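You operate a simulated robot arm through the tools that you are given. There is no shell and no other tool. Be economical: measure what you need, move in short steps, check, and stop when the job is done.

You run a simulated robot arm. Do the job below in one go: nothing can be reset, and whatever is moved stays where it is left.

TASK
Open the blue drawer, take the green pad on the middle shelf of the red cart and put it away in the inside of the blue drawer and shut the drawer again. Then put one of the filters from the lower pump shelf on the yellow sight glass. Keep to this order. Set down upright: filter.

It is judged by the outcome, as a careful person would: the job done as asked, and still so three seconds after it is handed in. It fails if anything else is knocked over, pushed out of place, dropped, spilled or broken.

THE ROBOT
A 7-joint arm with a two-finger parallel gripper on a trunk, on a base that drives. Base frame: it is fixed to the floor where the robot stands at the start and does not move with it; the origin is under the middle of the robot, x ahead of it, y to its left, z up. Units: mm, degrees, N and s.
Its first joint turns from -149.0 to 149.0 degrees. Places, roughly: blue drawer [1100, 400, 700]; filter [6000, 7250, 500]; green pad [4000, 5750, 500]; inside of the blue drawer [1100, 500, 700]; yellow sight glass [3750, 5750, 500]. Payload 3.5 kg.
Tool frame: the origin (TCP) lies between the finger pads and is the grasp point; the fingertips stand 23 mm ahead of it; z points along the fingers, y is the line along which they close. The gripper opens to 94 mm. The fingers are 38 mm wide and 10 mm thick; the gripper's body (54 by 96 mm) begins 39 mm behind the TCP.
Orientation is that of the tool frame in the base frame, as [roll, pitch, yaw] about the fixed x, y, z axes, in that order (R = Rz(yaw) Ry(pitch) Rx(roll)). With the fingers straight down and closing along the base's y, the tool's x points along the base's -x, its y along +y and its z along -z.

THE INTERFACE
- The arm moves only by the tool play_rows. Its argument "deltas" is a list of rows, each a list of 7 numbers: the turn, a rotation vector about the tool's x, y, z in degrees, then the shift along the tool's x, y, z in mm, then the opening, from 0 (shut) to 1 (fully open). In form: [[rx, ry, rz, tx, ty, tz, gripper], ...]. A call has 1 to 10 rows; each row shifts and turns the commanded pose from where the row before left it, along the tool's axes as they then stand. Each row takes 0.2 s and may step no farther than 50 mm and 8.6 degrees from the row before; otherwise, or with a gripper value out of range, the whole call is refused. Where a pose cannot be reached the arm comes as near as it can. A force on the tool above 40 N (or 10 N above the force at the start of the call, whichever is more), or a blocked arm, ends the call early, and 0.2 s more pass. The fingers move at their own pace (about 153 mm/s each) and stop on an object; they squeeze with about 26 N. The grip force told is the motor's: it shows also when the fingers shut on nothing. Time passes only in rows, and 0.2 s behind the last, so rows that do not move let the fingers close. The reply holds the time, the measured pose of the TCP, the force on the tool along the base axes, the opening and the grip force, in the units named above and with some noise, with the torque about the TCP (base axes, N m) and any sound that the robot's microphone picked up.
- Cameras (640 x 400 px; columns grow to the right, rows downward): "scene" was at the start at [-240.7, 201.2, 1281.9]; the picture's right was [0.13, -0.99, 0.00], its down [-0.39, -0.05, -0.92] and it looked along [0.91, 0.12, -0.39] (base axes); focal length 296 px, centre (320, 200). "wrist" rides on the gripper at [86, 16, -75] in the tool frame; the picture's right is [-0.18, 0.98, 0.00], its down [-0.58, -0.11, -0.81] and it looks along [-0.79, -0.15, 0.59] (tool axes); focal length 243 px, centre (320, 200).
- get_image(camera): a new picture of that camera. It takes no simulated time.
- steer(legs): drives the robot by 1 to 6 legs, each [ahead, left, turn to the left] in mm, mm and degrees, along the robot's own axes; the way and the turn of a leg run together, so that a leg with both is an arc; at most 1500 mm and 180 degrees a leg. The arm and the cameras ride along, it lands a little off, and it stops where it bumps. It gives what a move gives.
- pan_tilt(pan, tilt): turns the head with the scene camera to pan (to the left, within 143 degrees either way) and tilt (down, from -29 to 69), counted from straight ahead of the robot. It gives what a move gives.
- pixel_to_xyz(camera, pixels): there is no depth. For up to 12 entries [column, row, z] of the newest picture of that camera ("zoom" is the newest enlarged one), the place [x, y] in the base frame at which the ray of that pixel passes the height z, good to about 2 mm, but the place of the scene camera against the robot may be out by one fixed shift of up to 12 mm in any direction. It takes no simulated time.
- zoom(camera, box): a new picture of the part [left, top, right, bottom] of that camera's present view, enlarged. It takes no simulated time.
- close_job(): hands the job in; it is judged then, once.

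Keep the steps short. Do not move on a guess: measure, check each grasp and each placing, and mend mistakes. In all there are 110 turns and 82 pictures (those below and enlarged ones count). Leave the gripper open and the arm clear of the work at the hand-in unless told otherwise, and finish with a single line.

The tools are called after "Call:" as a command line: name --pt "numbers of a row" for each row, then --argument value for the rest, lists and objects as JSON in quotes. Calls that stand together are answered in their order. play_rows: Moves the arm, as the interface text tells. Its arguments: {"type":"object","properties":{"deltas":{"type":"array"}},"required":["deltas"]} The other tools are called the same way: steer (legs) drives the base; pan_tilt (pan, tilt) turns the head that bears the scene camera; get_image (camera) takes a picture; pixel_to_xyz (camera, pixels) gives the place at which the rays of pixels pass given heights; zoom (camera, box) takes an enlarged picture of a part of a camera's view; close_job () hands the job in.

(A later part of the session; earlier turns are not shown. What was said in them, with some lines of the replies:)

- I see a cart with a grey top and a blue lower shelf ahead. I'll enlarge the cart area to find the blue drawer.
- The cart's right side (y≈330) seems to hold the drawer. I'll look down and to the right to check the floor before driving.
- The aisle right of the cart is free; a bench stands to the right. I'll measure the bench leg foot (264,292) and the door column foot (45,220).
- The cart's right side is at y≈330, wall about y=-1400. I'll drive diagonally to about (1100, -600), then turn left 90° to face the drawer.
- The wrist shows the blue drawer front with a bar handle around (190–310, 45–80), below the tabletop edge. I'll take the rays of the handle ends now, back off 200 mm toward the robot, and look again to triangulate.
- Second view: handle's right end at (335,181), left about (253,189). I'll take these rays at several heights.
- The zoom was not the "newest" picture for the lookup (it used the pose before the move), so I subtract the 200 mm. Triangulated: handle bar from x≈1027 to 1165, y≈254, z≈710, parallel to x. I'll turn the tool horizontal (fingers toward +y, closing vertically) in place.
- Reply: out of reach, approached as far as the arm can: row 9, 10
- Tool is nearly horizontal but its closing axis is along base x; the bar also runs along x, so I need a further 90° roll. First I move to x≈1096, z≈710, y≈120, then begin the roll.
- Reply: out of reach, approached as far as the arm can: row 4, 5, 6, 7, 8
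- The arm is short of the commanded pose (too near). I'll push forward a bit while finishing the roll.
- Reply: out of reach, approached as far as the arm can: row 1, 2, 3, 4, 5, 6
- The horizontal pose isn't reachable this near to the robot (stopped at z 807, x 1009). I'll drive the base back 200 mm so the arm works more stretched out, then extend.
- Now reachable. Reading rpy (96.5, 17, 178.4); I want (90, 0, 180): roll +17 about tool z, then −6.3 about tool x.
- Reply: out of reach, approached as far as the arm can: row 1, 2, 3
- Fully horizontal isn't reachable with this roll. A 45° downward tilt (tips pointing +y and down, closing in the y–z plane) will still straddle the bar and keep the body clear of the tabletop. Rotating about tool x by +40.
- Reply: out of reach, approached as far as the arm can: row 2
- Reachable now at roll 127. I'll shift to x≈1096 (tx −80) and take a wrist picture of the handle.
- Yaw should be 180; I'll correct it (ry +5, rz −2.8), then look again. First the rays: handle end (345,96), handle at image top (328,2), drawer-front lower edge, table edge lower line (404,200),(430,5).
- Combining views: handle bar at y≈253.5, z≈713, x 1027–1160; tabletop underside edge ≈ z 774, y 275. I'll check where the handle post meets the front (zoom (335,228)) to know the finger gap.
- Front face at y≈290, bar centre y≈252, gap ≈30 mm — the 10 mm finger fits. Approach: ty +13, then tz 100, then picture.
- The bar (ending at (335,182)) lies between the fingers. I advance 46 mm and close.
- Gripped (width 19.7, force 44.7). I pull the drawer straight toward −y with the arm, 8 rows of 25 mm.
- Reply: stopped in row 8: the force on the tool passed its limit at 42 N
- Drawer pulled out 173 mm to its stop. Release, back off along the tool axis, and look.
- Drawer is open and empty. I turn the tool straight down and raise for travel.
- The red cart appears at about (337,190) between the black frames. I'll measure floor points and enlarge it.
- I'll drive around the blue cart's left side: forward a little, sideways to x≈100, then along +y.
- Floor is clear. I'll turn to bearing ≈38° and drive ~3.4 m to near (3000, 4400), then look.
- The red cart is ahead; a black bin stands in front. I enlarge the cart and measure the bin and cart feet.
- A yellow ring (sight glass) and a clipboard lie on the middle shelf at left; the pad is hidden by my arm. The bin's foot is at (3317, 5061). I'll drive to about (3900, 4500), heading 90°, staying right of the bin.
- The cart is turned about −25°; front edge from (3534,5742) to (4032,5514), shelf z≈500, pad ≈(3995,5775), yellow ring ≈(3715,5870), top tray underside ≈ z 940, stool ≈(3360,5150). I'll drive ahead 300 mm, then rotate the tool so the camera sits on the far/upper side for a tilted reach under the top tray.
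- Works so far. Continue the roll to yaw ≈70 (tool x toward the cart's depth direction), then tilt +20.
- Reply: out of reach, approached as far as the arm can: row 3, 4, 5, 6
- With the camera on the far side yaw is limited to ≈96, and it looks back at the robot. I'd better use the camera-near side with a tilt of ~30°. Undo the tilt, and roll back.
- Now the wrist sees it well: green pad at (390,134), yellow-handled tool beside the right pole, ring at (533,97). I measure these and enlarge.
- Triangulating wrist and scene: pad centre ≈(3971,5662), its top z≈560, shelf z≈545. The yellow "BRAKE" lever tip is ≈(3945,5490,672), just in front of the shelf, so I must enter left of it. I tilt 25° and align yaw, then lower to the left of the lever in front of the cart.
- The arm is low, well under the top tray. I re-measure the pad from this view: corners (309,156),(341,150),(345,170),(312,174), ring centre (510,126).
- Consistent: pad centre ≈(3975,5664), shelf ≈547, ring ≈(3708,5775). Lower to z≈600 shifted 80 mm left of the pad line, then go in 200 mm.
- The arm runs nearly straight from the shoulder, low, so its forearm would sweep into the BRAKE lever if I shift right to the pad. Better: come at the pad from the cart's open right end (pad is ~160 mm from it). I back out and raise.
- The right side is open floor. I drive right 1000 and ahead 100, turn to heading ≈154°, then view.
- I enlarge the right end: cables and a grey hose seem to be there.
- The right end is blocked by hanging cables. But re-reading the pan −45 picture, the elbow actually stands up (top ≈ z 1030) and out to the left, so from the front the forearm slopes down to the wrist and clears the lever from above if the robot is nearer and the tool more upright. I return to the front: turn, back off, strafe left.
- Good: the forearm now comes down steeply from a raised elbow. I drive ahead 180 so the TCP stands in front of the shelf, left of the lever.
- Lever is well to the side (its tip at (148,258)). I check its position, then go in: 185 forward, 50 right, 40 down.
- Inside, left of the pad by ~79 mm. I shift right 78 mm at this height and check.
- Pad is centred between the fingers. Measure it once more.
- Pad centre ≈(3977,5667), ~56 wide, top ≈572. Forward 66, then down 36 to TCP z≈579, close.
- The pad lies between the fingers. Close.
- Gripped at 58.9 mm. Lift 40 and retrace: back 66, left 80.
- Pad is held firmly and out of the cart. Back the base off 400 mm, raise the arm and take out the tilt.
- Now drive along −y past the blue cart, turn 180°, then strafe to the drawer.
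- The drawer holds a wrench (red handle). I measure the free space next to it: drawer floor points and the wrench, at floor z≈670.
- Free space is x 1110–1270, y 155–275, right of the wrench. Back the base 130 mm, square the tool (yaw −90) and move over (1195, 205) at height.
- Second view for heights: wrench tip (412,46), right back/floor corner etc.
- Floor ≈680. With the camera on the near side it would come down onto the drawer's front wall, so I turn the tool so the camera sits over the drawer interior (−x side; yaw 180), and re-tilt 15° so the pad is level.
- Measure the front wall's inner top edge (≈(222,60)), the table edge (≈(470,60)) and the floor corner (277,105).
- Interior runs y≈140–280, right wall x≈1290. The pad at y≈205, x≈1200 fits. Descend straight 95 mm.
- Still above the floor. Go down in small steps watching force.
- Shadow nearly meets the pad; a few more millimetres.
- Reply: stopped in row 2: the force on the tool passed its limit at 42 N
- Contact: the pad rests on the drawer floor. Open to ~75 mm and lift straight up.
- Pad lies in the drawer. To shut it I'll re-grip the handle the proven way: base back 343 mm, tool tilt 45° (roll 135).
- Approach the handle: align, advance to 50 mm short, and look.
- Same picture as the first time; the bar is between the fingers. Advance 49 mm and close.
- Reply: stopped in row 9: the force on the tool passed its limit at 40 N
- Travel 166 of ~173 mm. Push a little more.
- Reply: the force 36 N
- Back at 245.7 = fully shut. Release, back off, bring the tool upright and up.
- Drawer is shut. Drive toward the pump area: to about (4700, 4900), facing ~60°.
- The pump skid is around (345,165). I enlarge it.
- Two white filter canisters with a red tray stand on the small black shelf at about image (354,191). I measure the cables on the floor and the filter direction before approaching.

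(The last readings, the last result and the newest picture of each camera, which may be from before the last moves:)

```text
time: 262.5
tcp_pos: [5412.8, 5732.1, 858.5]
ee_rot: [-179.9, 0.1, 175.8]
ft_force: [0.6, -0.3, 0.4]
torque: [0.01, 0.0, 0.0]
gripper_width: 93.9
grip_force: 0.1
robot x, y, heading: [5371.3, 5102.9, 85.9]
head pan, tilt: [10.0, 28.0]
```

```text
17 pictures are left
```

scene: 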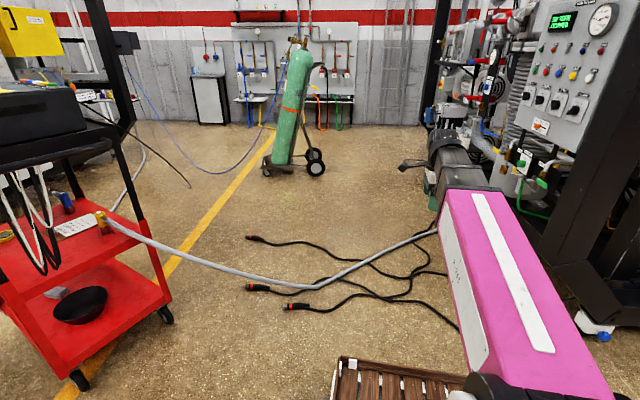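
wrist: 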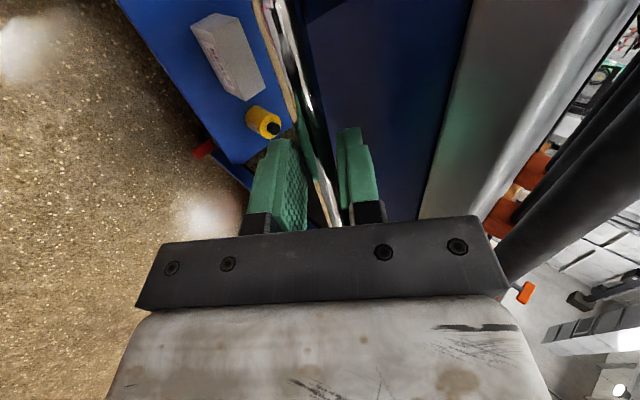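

Filters estimated near (6045, 7285), z≈550. I drive to about (5950, 6200) carefully and look again.

Call:
steer --legs '[[0, -490, 0], [500, 0, 0], [600, 0, 3]]'

Call:
pan_tilt --pan 0 --tilt 25

Call:
get_image --camera "scene"

```text
time: 267.7
tcp_pos: [5923.7, 6161.3, 858.8]
ee_rot: [-179.9, 0.3, 176.2]
ft_force: [-0.4, -0.5, 0.1]
torque: [-0.01, -0.02, -0.02]
gripper_width: 94.0
grip_force: 0.1
robot x, y, heading: [5888.1, 5531.6, 86.5]
head pan, tilt: [10.0, 28.0]
stopped in leg 2: the robot was blocked; the commanded pose is now the measured one
```

```text
time: 268.4
tcp_pos: [5924.0, 6161.2, 858.3]
ee_rot: [-179.9, 0.4, 176.3]
ft_force: [0.8, 0.2, 0.9]
torque: [-0.01, -0.01, -0.02]
gripper_width: 94.0
grip_force: 0.0
robot x, y, heading: [5890.2, 5529.6, 86.6]
head pan, tilt: [0.0, 25.0]
```

```text
16 pictures are left
```

scene: 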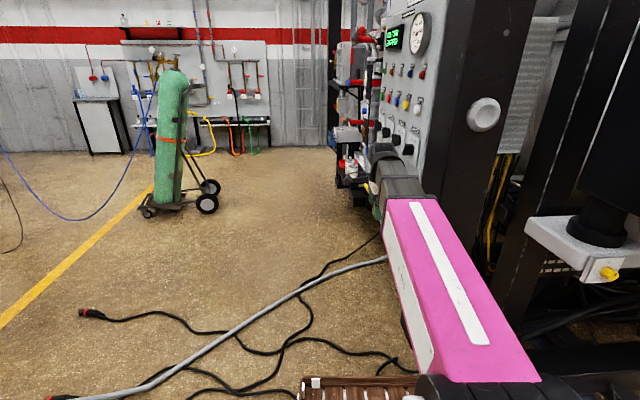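

Blocked, at front-right by the frame or a cable. The control panel faces −x, so the filter shelf opens to the left (−x). I'll back up, strafe left to x≈5300 and go up along y, heading for (5250, 7250).

Call:
steer --legs '[[-80, 0, 0], [0, 620, 0], [800, 0, 3.5]]'

```text
time: 276.4
tcp_pos: [5294.0, 6915.9, 857.7]
ee_rot: [-179.8, 0.2, 179.9]
ft_force: [0.6, 0.7, 0.3]
torque: [-0.02, 0.01, 0.01]
gripper_width: 94.0
grip_force: 0.1
robot x, y, heading: [5297.7, 6283.5, 90.4]
head pan, tilt: [0.0, 25.0]
```

The cables don't obstruct. Continue ahead to y≈7200, x≈5120, then turn right to face the skid (+x).

Call:
steer --legs '[[900, 170, 0], [0, 0, -88]]'

Call:
pan_tilt --pan 0 --tilt 25

Call:
get_image --camera "scene"

```text
time: 284.9
tcp_pos: [5767.5, 7203.8, 859.4]
ee_rot: [-179.9, 0.4, 91.3]
ft_force: [0.5, 0.4, -0.2]
torque: [0.0, -0.01, -0.01]
gripper_width: 94.1
grip_force: 0.0
robot x, y, heading: [5140.7, 7185.3, 1.2]
head pan, tilt: [0.0, 25.0]
```

```text
time: 285.5
tcp_pos: [5767.0, 7204.2, 857.6]
ee_rot: [-179.8, 0.3, 91.2]
ft_force: [-0.1, -1.1, 0.7]
torque: [0.0, 0.05, 0.03]
gripper_width: 93.9
grip_force: 0.0
robot x, y, heading: [5137.3, 7187.7, 1.6]
head pan, tilt: [0.0, 25.0]
```

```text
15 pictures are left
```

scene: 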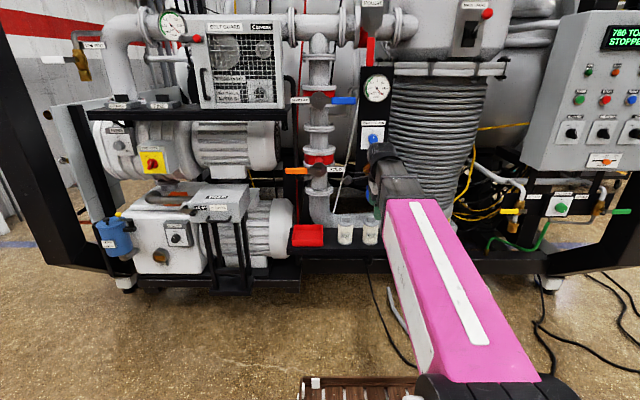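

Filters at (344,231) and (370,231) beside a red tray. Enlarge and measure.

Call:
zoom --camera "scene" --box '[280, 150, 420, 280]'

Call:
pixel_to_xyz --camera "scene" --pixels '[[344, 243, 500], [344, 243, 530], [344, 243, 560], [370, 243, 530], [344, 221, 600], [337, 232, 560], [352, 232, 560]]'

```text
3.08 times, centred on (350, 215) of scene
```

zoom: 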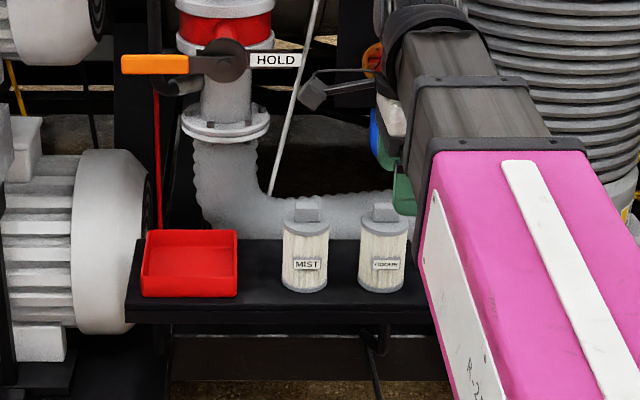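

```text
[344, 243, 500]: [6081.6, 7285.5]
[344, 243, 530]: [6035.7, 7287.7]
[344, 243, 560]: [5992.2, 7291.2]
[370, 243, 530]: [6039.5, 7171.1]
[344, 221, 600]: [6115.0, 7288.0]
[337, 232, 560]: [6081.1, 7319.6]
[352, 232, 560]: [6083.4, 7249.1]
```

Two filters, y≈7287 (MIST) and y≈7171, ~70 mm wide, x≈6040. I'll take the right one (away from the HOLD lever). I turn the tool camera to the near side (yaw 180) with the 15° tilt used before, so the same tilt can set it upright under the tray.

Call:
play_rows --pt "0 0 -8.5 0 0 0 1" --pt "0 0 -8.5 0 0 0 1" --pt "0 0 -8.5 0 0 0 1" --pt "0 0 -8.5 0 0 0 1" --pt "0 0 -8.5 0 0 0 1" --pt "0 0 -8.5 0 0 0 1" --pt "0 0 -8.5 0 0 0 1" --pt "0 0 -8.5 0 0 0 1" --pt "0 0 -8.5 0 0 0 1" --pt "0 0 -8.5 0 0 0 1"

Call:
play_rows --pt "0 0 -4.2 0 0 0 1" --pt "0 -7.5 0 0 15 20 1" --pt "0 -7.5 0 0 15 20 1" --pt "0 0 0 9 0 38 1"

Call:
get_image --camera "wrist"

```text
time: 287.7
tcp_pos: [5766.9, 7205.1, 858.9]
ee_rot: [-179.7, -0.1, 176.4]
ft_force: [-0.1, -0.7, -0.3]
torque: [-0.02, 0.0, -0.02]
gripper_width: 94.4
grip_force: 0.1
robot x, y, heading: [5136.8, 7184.8, 1.6]
head pan, tilt: [0.0, 25.0]
```

```text
time: 288.7
tcp_pos: [5770.0, 7236.7, 779.3]
ee_rot: [-179.7, 14.9, -179.4]
ft_force: [-0.7, 0.7, 0.0]
torque: [0.02, 0.03, 0.01]
gripper_width: 94.0
grip_force: 0.1
robot x, y, heading: [5140.7, 7185.2, 1.7]
head pan, tilt: [0.0, 25.0]
```

```text
13 pictures are left
```

wrist: 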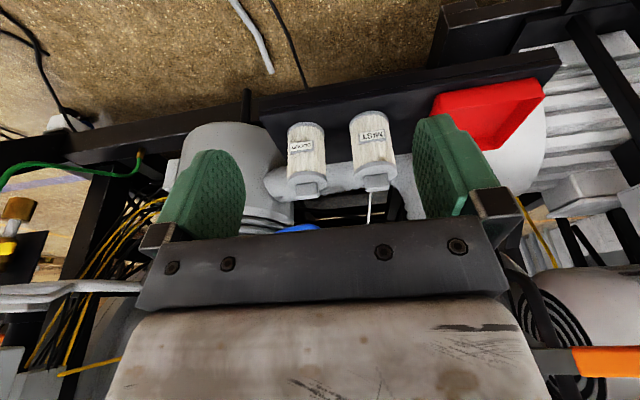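

Clear view: right filter base at (305,125), knob (311,192); MIST base (371,113), knob (376,182). Measure rays.

Call:
pixel_to_xyz --camera "wrist" --pixels '[[305, 126, 530], [305, 126, 560], [371, 114, 530], [371, 114, 560], [311, 192, 640], [311, 192, 660], [288, 150, 580], [324, 145, 580], [265, 118, 540], [560, 50, 540], [290, 180, 640], [326, 178, 640]]'

Call:
zoom --camera "wrist" --box '[240, 80, 440, 230]'

```text
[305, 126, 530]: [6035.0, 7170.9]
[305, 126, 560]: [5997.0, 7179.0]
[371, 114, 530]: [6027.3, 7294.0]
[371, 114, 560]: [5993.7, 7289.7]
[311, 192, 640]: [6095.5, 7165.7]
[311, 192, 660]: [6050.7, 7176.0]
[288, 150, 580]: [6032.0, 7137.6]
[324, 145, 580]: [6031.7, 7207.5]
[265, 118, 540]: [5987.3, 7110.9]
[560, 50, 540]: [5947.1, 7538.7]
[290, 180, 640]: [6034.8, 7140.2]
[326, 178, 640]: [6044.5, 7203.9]
```

```text
2.67 times, centred on (340, 155) of wrist
```

zoom: 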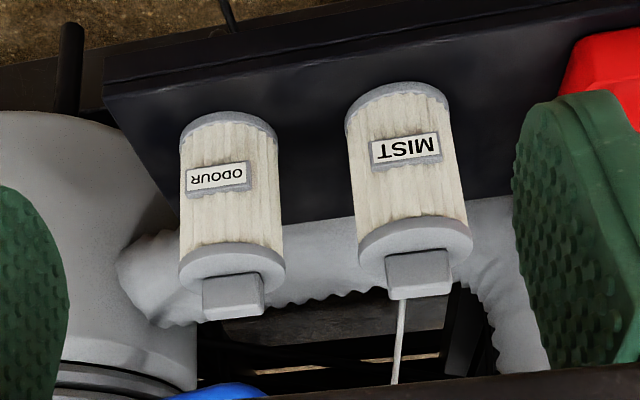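

Rays are near-parallel, so height needs another view. I go closer and lower: 60 forward, 64 toward −y, 70 down.

Call:
play_rows --pt "0 0 0 -13.3 -21.3 27.7 1" --pt "0 0 0 -13.3 -21.3 27.7 1" --pt "0 0 0 -13.3 -21.3 27.7 1"

Call:
get_image --camera "wrist"

```text
time: 289.5
tcp_pos: [5830.8, 7169.4, 710.4]
ee_rot: [-179.7, 15.0, -179.3]
ft_force: [-0.3, 0.2, 0.0]
torque: [-0.02, -0.01, 0.02]
gripper_width: 94.0
grip_force: 0.0
robot x, y, heading: [5137.5, 7184.5, 1.4]
head pan, tilt: [0.0, 25.0]
```

```text
11 pictures are left
```

wrist: 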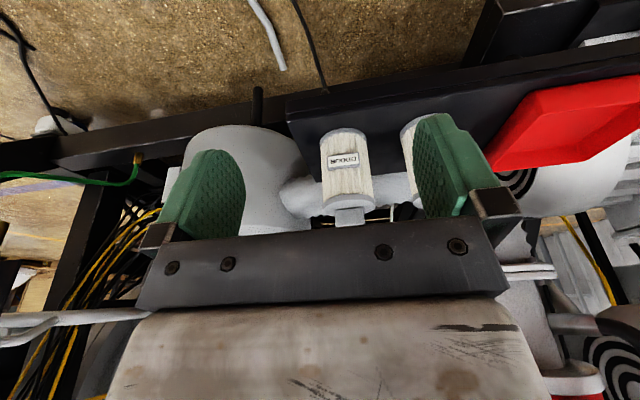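

Measure base (343,131) and knob top (350,225) here.

Call:
pixel_to_xyz --camera "wrist" --pixels '[[343, 130, 530], [343, 130, 560], [343, 130, 500], [350, 224, 640], [321, 165, 560], [372, 160, 560], [323, 200, 600], [374, 195, 600]]'

```text
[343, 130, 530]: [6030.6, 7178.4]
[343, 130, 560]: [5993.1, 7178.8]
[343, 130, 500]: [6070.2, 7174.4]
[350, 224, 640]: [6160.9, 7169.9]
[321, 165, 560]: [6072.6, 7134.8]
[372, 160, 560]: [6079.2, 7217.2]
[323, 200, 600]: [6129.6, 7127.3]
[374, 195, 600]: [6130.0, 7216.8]
```

Combining widths and all rays: the filter is nearer and higher than assumed: axis ≈(5980, 7178), base z≈593, knob top ≈700, Ø≈60. I lower to z≈640 in front, then go forward 95 with a moderate opening and look.

Call:
play_rows --pt "0 0 0 9 4.3 33.8 0.9" --pt "0 0 0 9 4.3 33.8 0.9" --pt "0 0 0 -30.6 0 8.2 0.9" --pt "0 0 0 -30.6 0 8.2 0.9" --pt "0 0 0 -30.6 0 8.2 0.9"

Call:
get_image --camera "wrist"

```text
time: 290.7
tcp_pos: [5927.3, 7180.0, 640.5]
ee_rot: [-179.7, 14.9, -179.4]
ft_force: [-0.3, 0.3, -0.3]
torque: [0.0, -0.01, 0.02]
gripper_width: 84.7
grip_force: 0.1
robot x, y, heading: [5131.8, 7188.0, 1.6]
head pan, tilt: [0.0, 25.0]
```

```text
10 pictures are left
```

wrist: 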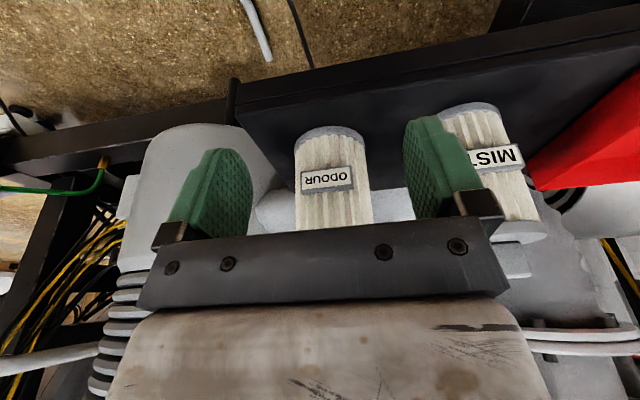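

Filter is centred between the fingers. Best estimate of its axis x≈5990, base ≈583. Advance 57 mm, lowering 5, then close.

Call:
play_rows --pt "0 0 0 -26 -1 10 0.9" --pt "0 0 0 -27 -1 9 0.9"

Call:
get_image --camera "wrist"

```text
time: 291.3
tcp_pos: [5981.4, 7178.7, 634.3]
ee_rot: [-179.7, 14.9, -179.5]
ft_force: [0.5, 0.2, 0.3]
torque: [0.0, -0.03, -0.01]
gripper_width: 84.5
grip_force: 0.1
robot x, y, heading: [5134.7, 7183.4, 1.7]
head pan, tilt: [0.0, 25.0]
```

```text
9 pictures are left
```

wrist: 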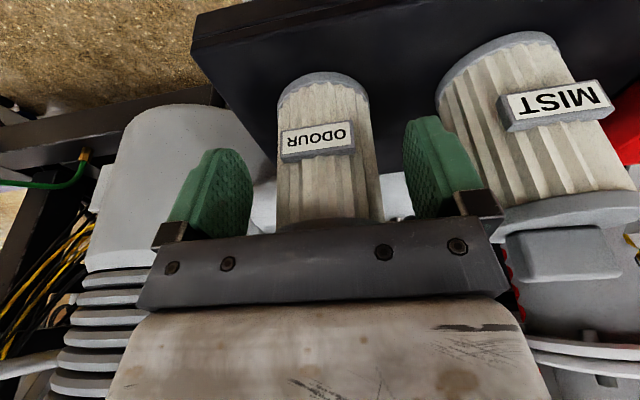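

Widths now give: axis x≈6016, Ø≈66, base ≈565, body top ≈652, knob top ≈680. The palm (39 mm behind the TCP) must stay above the knob, so I go 32 forward and 18 up (TCP z≈652) to grip the upper body.

Call:
play_rows --pt "0 0 0 0 0 -18 0.9" --pt "0 0 0 -17 0 4.5 0.9" --pt "0 0 0 -15 0 4 0.9"

Call:
get_image --camera "wrist"

```text
time: 292.1
tcp_pos: [6011.3, 7176.6, 652.7]
ee_rot: [-179.7, 14.9, -179.4]
ft_force: [0.1, 0.4, 0.6]
torque: [0.0, -0.01, 0.02]
gripper_width: 84.3
grip_force: 0.0
robot x, y, heading: [5139.4, 7182.4, 1.6]
head pan, tilt: [0.0, 25.0]
```

```text
8 pictures are left
```

wrist: 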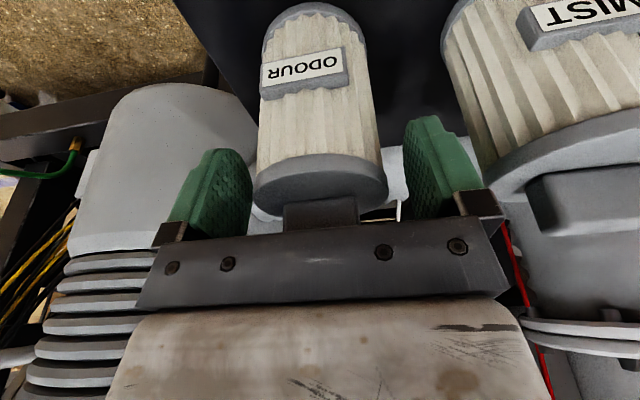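

The fingers now straddle the rim and upper body at matching depth (rim 253–388 vs finger gap 250–403). Close.

Call:
play_rows --pt "0 0 0 0 0 0 0.7" --pt "0 0 0 0 0 0 0.3" --pt "0 0 0 0 0 0 0.3"

```text
time: 292.9
tcp_pos: [6010.1, 7178.3, 653.6]
ee_rot: [-179.7, 14.9, -179.5]
ft_force: [-0.1, 0.3, -0.4]
torque: [0.12, -0.09, 0.0]
gripper_width: 67.4
grip_force: 25.9
robot x, y, heading: [5138.4, 7183.2, 1.7]
head pan, tilt: [0.0, 25.0]
```

Gripped at 67.4 mm. Lift 30, then draw back 160.

Call:
play_rows --pt "0 0 0 -2.6 0 -9.7 0.3" --pt "0 0 0 -5.2 0 -19.3 0.3" --pt "0 0 0 30 0 -8 0.3" --pt "0 0 0 38 0 -10 0.3" --pt "0 0 0 38 0 -10 0.3" --pt "0 0 0 38 0 -10 0.3"

Call:
get_image --camera "wrist"

```text
time: 294.3
tcp_pos: [5860.9, 7180.0, 683.5]
ee_rot: [-179.7, 14.9, -179.3]
ft_force: [0.2, -0.4, -1.5]
torque: [0.0, 0.05, 0.02]
gripper_width: 67.1
grip_force: 26.1
robot x, y, heading: [5141.4, 7185.3, 1.6]
head pan, tilt: [0.0, 25.0]
```

```text
7 pictures are left
```

wrist: 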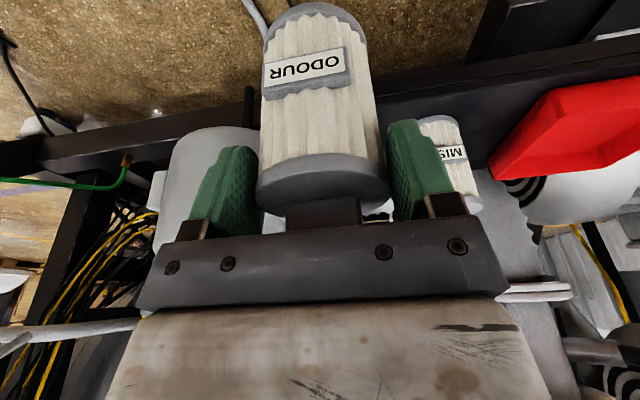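

Filter is held, MIST untouched. Drive back: turn left to heading 90, reverse to y≈4400, strafe left to x≈3890.

Call:
steer --legs '[[-150, 0, 0], [0, 0, 88.4], [-1450, 0, 0], [-1335, 0, 0], [0, 1100, 0]]'

```text
time: 317.7
tcp_pos: [4003.6, 5097.9, 683.7]
ee_rot: [-179.8, 14.9, -89.4]
ft_force: [0.0, -0.2, -0.9]
torque: [-0.03, 0.01, 0.03]
gripper_width: 67.1
grip_force: 25.6
robot x, y, heading: [4001.9, 4374.6, 91.5]
head pan, tilt: [0.0, 25.0]
```

Now turn the tool about the vertical by +63° (keeping the filter upright), so the camera points to the cart's right.

Call:
play_rows --pt "-2.2 0 -8.21 0 0 0 0.3" --pt "-2.2 0 -8.21 0 0 0 0.3" --pt "-2.2 0 -8.21 0 0 0 0.3" --pt "-2.2 0 -8.21 0 0 0 0.3" --pt "-2.2 0 -8.21 0 0 0 0.3" --pt "-2.2 0 -8.21 0 0 0 0.3" --pt "-2.2 0 -8.21 0 0 0 0.3" --pt "-1 0 -3.8 0 0 0 0.3"

```text
time: 319.5
tcp_pos: [4004.0, 5096.5, 682.3]
ee_rot: [-179.9, 14.7, -25.9]
ft_force: [-0.2, 0.4, -1.1]
torque: [-0.01, 0.01, 0.0]
gripper_width: 67.2
grip_force: 25.8
robot x, y, heading: [4002.9, 4369.3, 91.9]
head pan, tilt: [0.0, 25.0]
```

Pose reached. Drive to about (3860, 4670), then look with the scene camera.

Call:
steer --legs '[[0, 143, -1.9], [310, 0, 0]]'

Call:
pan_tilt --pan 0 --tilt 30

Call:
get_image --camera "scene"

```text
time: 322.5
tcp_pos: [3884.9, 5403.8, 681.6]
ee_rot: [-179.9, 14.7, -28.0]
ft_force: [1.0, 0.2, -1.4]
torque: [-0.01, -0.02, 0.0]
gripper_width: 67.2
grip_force: 26.1
robot x, y, heading: [3853.9, 4682.6, 89.8]
head pan, tilt: [0.0, 25.0]
```

```text
time: 323.2
tcp_pos: [3886.1, 5401.2, 683.5]
ee_rot: [179.9, 14.9, -28.1]
ft_force: [0.9, -0.4, -0.7]
torque: [-0.01, -0.01, -0.02]
gripper_width: 67.2
grip_force: 26.4
robot x, y, heading: [3857.4, 4681.9, 89.7]
head pan, tilt: [0.0, 30.0]
```

```text
6 pictures are left
```

scene: 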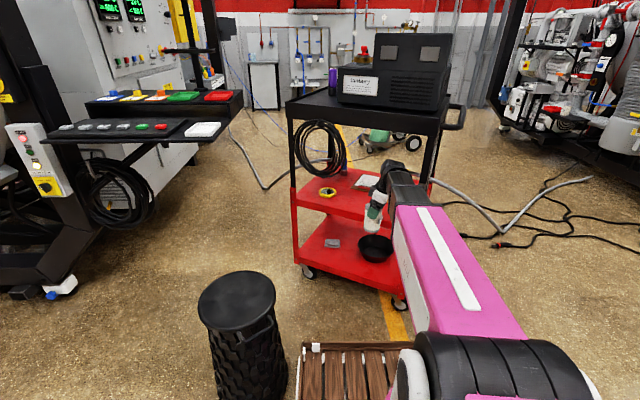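

Clear view. I move the arm 170 mm left along the cart edge (lowering to z≈668), still in front of the cart, then drive ahead 200 mm so the TCP enters left of the lever, right of the coil.

Call:
pixel_to_xyz --camera "scene" --pixels '[[328, 191, 550], [319, 174, 666], [294, 115, 940], [340, 150, 750]]'

Call:
play_rows --pt "0 0 0 -40.2 0 14.1 0.3" --pt "0 0 0 -40.2 0 14.1 0.3" --pt "0 0 0 -40.2 0 14.1 0.3" --pt "0 0 0 -40.2 0 14.1 0.3"

Call:
steer --legs '[[200, 0, 0]]'

Call:
get_image --camera "scene"

```text
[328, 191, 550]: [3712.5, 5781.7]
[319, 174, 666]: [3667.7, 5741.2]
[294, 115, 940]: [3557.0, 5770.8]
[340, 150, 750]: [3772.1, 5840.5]
```

```text
time: 324.2
tcp_pos: [3737.7, 5484.2, 667.9]
ee_rot: [-180.0, 14.8, -27.9]
ft_force: [1.1, -0.7, -1.0]
torque: [0.02, 0.02, -0.03]
gripper_width: 67.2
grip_force: 25.9
robot x, y, heading: [3856.7, 4680.3, 89.8]
head pan, tilt: [0.0, 30.0]
```

```text
time: 325.8
tcp_pos: [3736.2, 5682.2, 668.8]
ee_rot: [180.0, 14.8, -27.8]
ft_force: [-0.5, 0.0, -1.6]
torque: [0.01, 0.01, 0.01]
gripper_width: 67.0
grip_force: 26.1
robot x, y, heading: [3859.0, 4879.7, 89.8]
head pan, tilt: [0.0, 30.0]
```

```text
5 pictures are left
```

scene: 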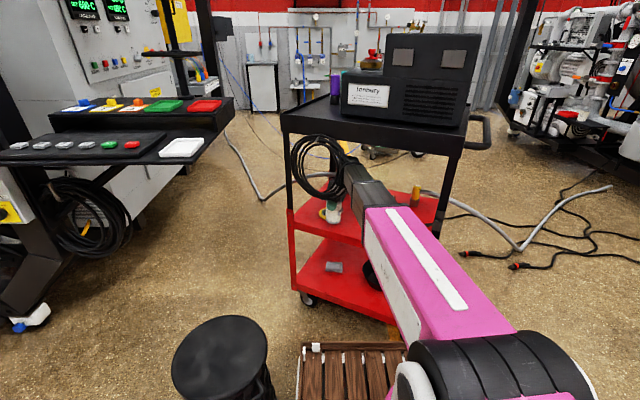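

The coil hangs in front of the tray's left part (≈x 3566–3751, z 790–980), and my forearm is already close to it; shifting left would touch it. I back out and come from further right (robot x≈4125) so the forearm slants past the coil, passing above the lever.

Call:
steer --legs '[[-350, 0, 0], [0, -268, 0]]'

Call:
play_rows --pt "0 0 0 -40 20.2 10.7 0.3" --pt "0 0 0 -40 20.2 10.7 0.3" --pt "0 0 0 -40 20.2 10.7 0.3" --pt "0 0 0 -40 20.2 10.7 0.3" --pt "0 0 0 -40 20.2 10.7 0.3"

```text
time: 329.5
tcp_pos: [4005.2, 5335.8, 666.9]
ee_rot: [-179.9, 14.7, -27.9]
ft_force: [-0.2, 0.3, -1.6]
torque: [-0.04, -0.01, -0.02]
gripper_width: 67.3
grip_force: 25.4
robot x, y, heading: [4128.3, 4530.3, 89.7]
head pan, tilt: [0.0, 30.0]
```

```text
time: 330.7
tcp_pos: [3774.4, 5344.7, 669.6]
ee_rot: [179.9, 14.7, -27.9]
ft_force: [0.3, 0.1, -1.4]
torque: [0.02, -0.01, 0.01]
gripper_width: 66.7
grip_force: 26.6
robot x, y, heading: [4125.3, 4529.0, 89.9]
head pan, tilt: [0.0, 30.0]
```

Now drive ahead 335 mm so the TCP enters at x≈3770, and look.

Call:
steer --legs '[[200, 0, 0], [135, 0, 0]]'

Call:
get_image --camera "scene"

Call:
get_image --camera "wrist"

```text
time: 333.3
tcp_pos: [3774.5, 5685.1, 669.3]
ee_rot: [-180.0, 14.7, -27.8]
ft_force: [0.8, -0.4, -0.5]
torque: [0.01, -0.01, 0.0]
gripper_width: 67.2
grip_force: 25.9
robot x, y, heading: [4127.4, 4872.7, 89.9]
head pan, tilt: [0.0, 30.0]
```

```text
4 pictures are left
```

scene: 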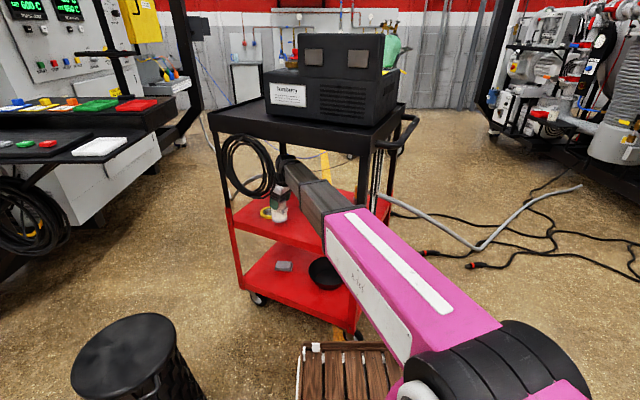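

```text
3 pictures are left
```

wrist: 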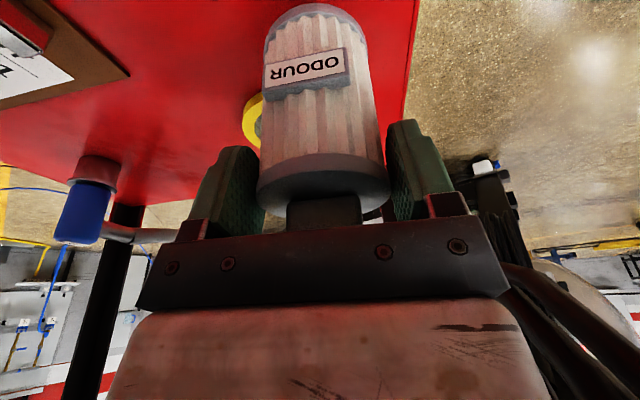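

The forearm now clears the coil. The ring shows left of the filter at (243–262, 93–148) in the wrist picture. I measure its visible edge.

Call:
pixel_to_xyz --camera "wrist" --pixels '[[243, 122, 553], [262, 94, 553], [258, 148, 553], [315, 8, 585], [246, 106, 553], [246, 138, 553]]'

Call:
pixel_to_xyz --camera "scene" --pixels '[[260, 213, 553], [266, 207, 553], [264, 219, 553]]'

```text
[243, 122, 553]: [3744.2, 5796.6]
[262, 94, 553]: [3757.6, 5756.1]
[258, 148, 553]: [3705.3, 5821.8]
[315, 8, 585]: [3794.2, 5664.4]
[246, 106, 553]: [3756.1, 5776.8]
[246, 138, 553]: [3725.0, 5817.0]
```

```text
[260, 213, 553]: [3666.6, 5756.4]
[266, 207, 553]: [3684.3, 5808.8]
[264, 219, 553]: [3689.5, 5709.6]
```

Ring centre ≈(3708, 5772); filter axis ≈ TCP + 6 mm. To give the forearm more room from the coil (right edge may reach near it), I shift the base right 100 and ahead 60, then bring the filter left along the shelf.

Call:
steer --legs '[[60, -100, 0]]'

```text
time: 334.5
tcp_pos: [3877.0, 5743.9, 668.6]
ee_rot: [-180.0, 14.7, -27.8]
ft_force: [0.2, 0.3, -1.9]
torque: [-0.02, -0.03, -0.02]
gripper_width: 67.4
grip_force: 26.3
robot x, y, heading: [4228.0, 4929.8, 89.7]
head pan, tilt: [0.0, 30.0]
```

Move left 150 along the shelf and 55 outward, then check with an enlarged view.

Call:
play_rows --pt "0 0 0 -36.2 13.7 9.7 0.3" --pt "0 0 0 -36.2 13.7 9.7 0.3" --pt "0 0 0 -36.2 13.7 9.7 0.3" --pt "0 0 0 -36.2 13.7 9.7 0.3"

Call:
zoom --camera "scene" --box '[180, 90, 380, 260]'

```text
time: 335.5
tcp_pos: [3716.5, 5766.6, 669.1]
ee_rot: [-179.9, 14.7, -27.8]
ft_force: [0.1, -0.4, -1.8]
torque: [0.03, -0.01, 0.01]
gripper_width: 66.9
grip_force: 25.8
robot x, y, heading: [4229.1, 4930.3, 89.9]
head pan, tilt: [0.0, 30.0]
```

```text
2.35 times, centred on (280, 175) of scene
```

zoom: 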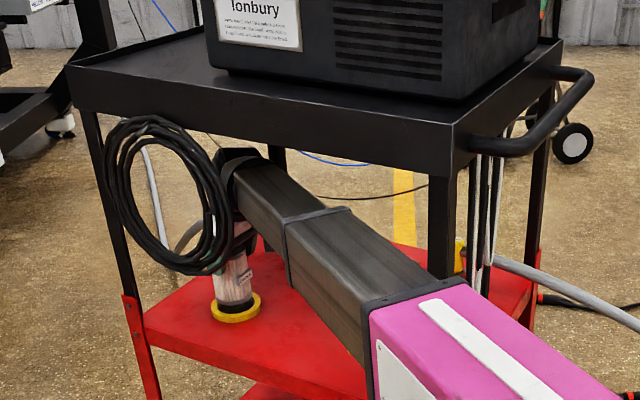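

The filter hangs right over the yellow ring, forearm clear of coil and tray. Lower gently in small steps to contact.

Call:
play_rows --pt "0 0 0 1.0 0 3.9 0.3" --pt "0 0 0 1.0 0 3.9 0.3"

Call:
play_rows --pt "0 0 0 0.8 0 2.9 0.3" --pt "0 0 0 0.8 0 2.9 0.3"

Call:
play_rows --pt "0 0 0 0.8 0 2.9 0.3" --pt "0 0 0 0.8 0 2.9 0.3"

```text
time: 336.1
tcp_pos: [3717.6, 5766.3, 660.2]
ee_rot: [180.0, 14.7, -27.7]
ft_force: [-0.2, -0.5, -1.6]
torque: [0.04, -0.03, 0.03]
gripper_width: 67.0
grip_force: 25.5
robot x, y, heading: [4227.7, 4929.7, 90.1]
head pan, tilt: [0.0, 30.0]
```

```text
time: 336.7
tcp_pos: [3717.7, 5764.2, 656.1]
ee_rot: [180.0, 14.9, -27.8]
ft_force: [-0.6, 0.1, 17.2]
torque: [0.02, 0.27, 0.0]
gripper_width: 67.4
grip_force: 25.9
robot x, y, heading: [4226.2, 4928.8, 89.9]
head pan, tilt: [0.0, 30.0]
```

```text
time: 337.3
tcp_pos: [3719.6, 5764.3, 649.7]
ee_rot: [179.9, 14.8, -27.8]
ft_force: [-1.9, 0.8, 20.9]
torque: [0.34, 0.17, -0.02]
gripper_width: 67.3
grip_force: 26.2
robot x, y, heading: [4225.3, 4932.4, 89.7]
head pan, tilt: [0.0, 30.0]
```

Contact: force ≈20 N, filter resting on the ring (it slid a few mm up in the grip). Ease up 1 mm and open.

Call:
play_rows --pt "0 0 0 -0.3 0 -1.0 0.3" --pt "0 0 0 0 0 0 0.78" --pt "0 0 0 0 0 0 0.9" --pt "0 0 0 0 0 0 0.9"

Call:
get_image --camera "wrist"

```text
time: 338.3
tcp_pos: [3720.0, 5765.9, 650.3]
ee_rot: [-179.9, 14.7, -27.8]
ft_force: [-0.8, 0.8, 0.8]
torque: [0.01, 0.05, -0.05]
gripper_width: 84.8
grip_force: 0.0
robot x, y, heading: [4229.3, 4934.7, 89.7]
head pan, tilt: [0.0, 30.0]
```

```text
1 pictures are left
```

wrist: 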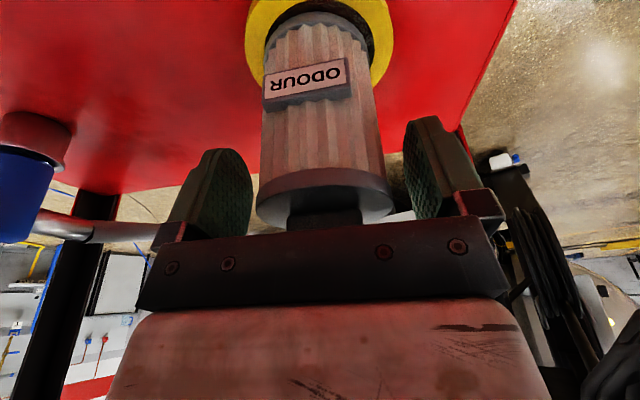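

The filter stands upright, centred on the yellow ring, free of the fingers. Withdraw: up 20, then right 90 along the shelf.

Call:
play_rows --pt "0 0 0 -2.6 0 -9.7 0.9" --pt "0 0 0 -2.6 0 -9.7 0.9" --pt "0 0 0 29 0 -7.7 0.9" --pt "0 0 0 29 0 -7.7 0.9" --pt "0 0 0 29 0 -7.7 0.9"

Call:
steer --legs '[[-150, 0, 0], [-350, 0, 0]]'

Call:
zoom --camera "scene" --box '[150, 60, 450, 260]'

```text
time: 339.5
tcp_pos: [3798.3, 5723.9, 669.8]
ee_rot: [180.0, 14.7, -27.9]
ft_force: [0.8, -0.8, -0.1]
torque: [-0.01, -0.01, -0.03]
gripper_width: 84.7
grip_force: 0.1
robot x, y, heading: [4227.8, 4933.6, 90.1]
head pan, tilt: [0.0, 30.0]
```

```text
time: 342.7
tcp_pos: [3801.2, 5233.2, 669.7]
ee_rot: [-180.0, 14.7, -28.3]
ft_force: [0.3, -0.1, 0.1]
torque: [0.01, 0.0, 0.02]
gripper_width: 84.4
grip_force: 0.1
robot x, y, heading: [4224.7, 4435.6, 89.3]
head pan, tilt: [0.0, 30.0]
```

```text
2.00 times, centred on (300, 160) of scene
```

zoom: 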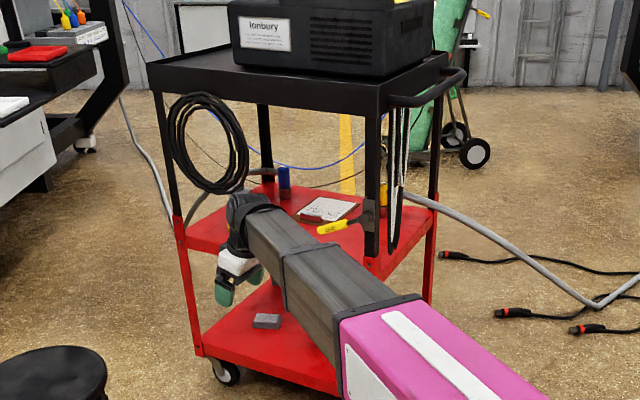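

The arm is out and clear, the lever, coil and clipboard are in place, and the last wrist view showed the filter standing free on the ring. Open the gripper fully, then hand in.

Call:
play_rows --pt "0 0 0 0 0 0 1" --pt "0 0 0 0 0 0 1"

Call:
close_job

```text
time: 343.3
tcp_pos: [3800.5, 5233.4, 669.4]
ee_rot: [-179.9, 14.7, -28.3]
ft_force: [0.0, -0.1, 0.1]
torque: [0.0, 0.02, 0.02]
gripper_width: 94.1
grip_force: 0.0
robot x, y, heading: [4225.5, 4436.6, 89.2]
head pan, tilt: [0.0, 30.0]
```

```text
The job is handed in.
```

The green pad is in the shut blue drawer and the ODOUR filter stands upright on the yellow sight glass; I last saw the filter right after letting go, because the arm hid it in the final picture.
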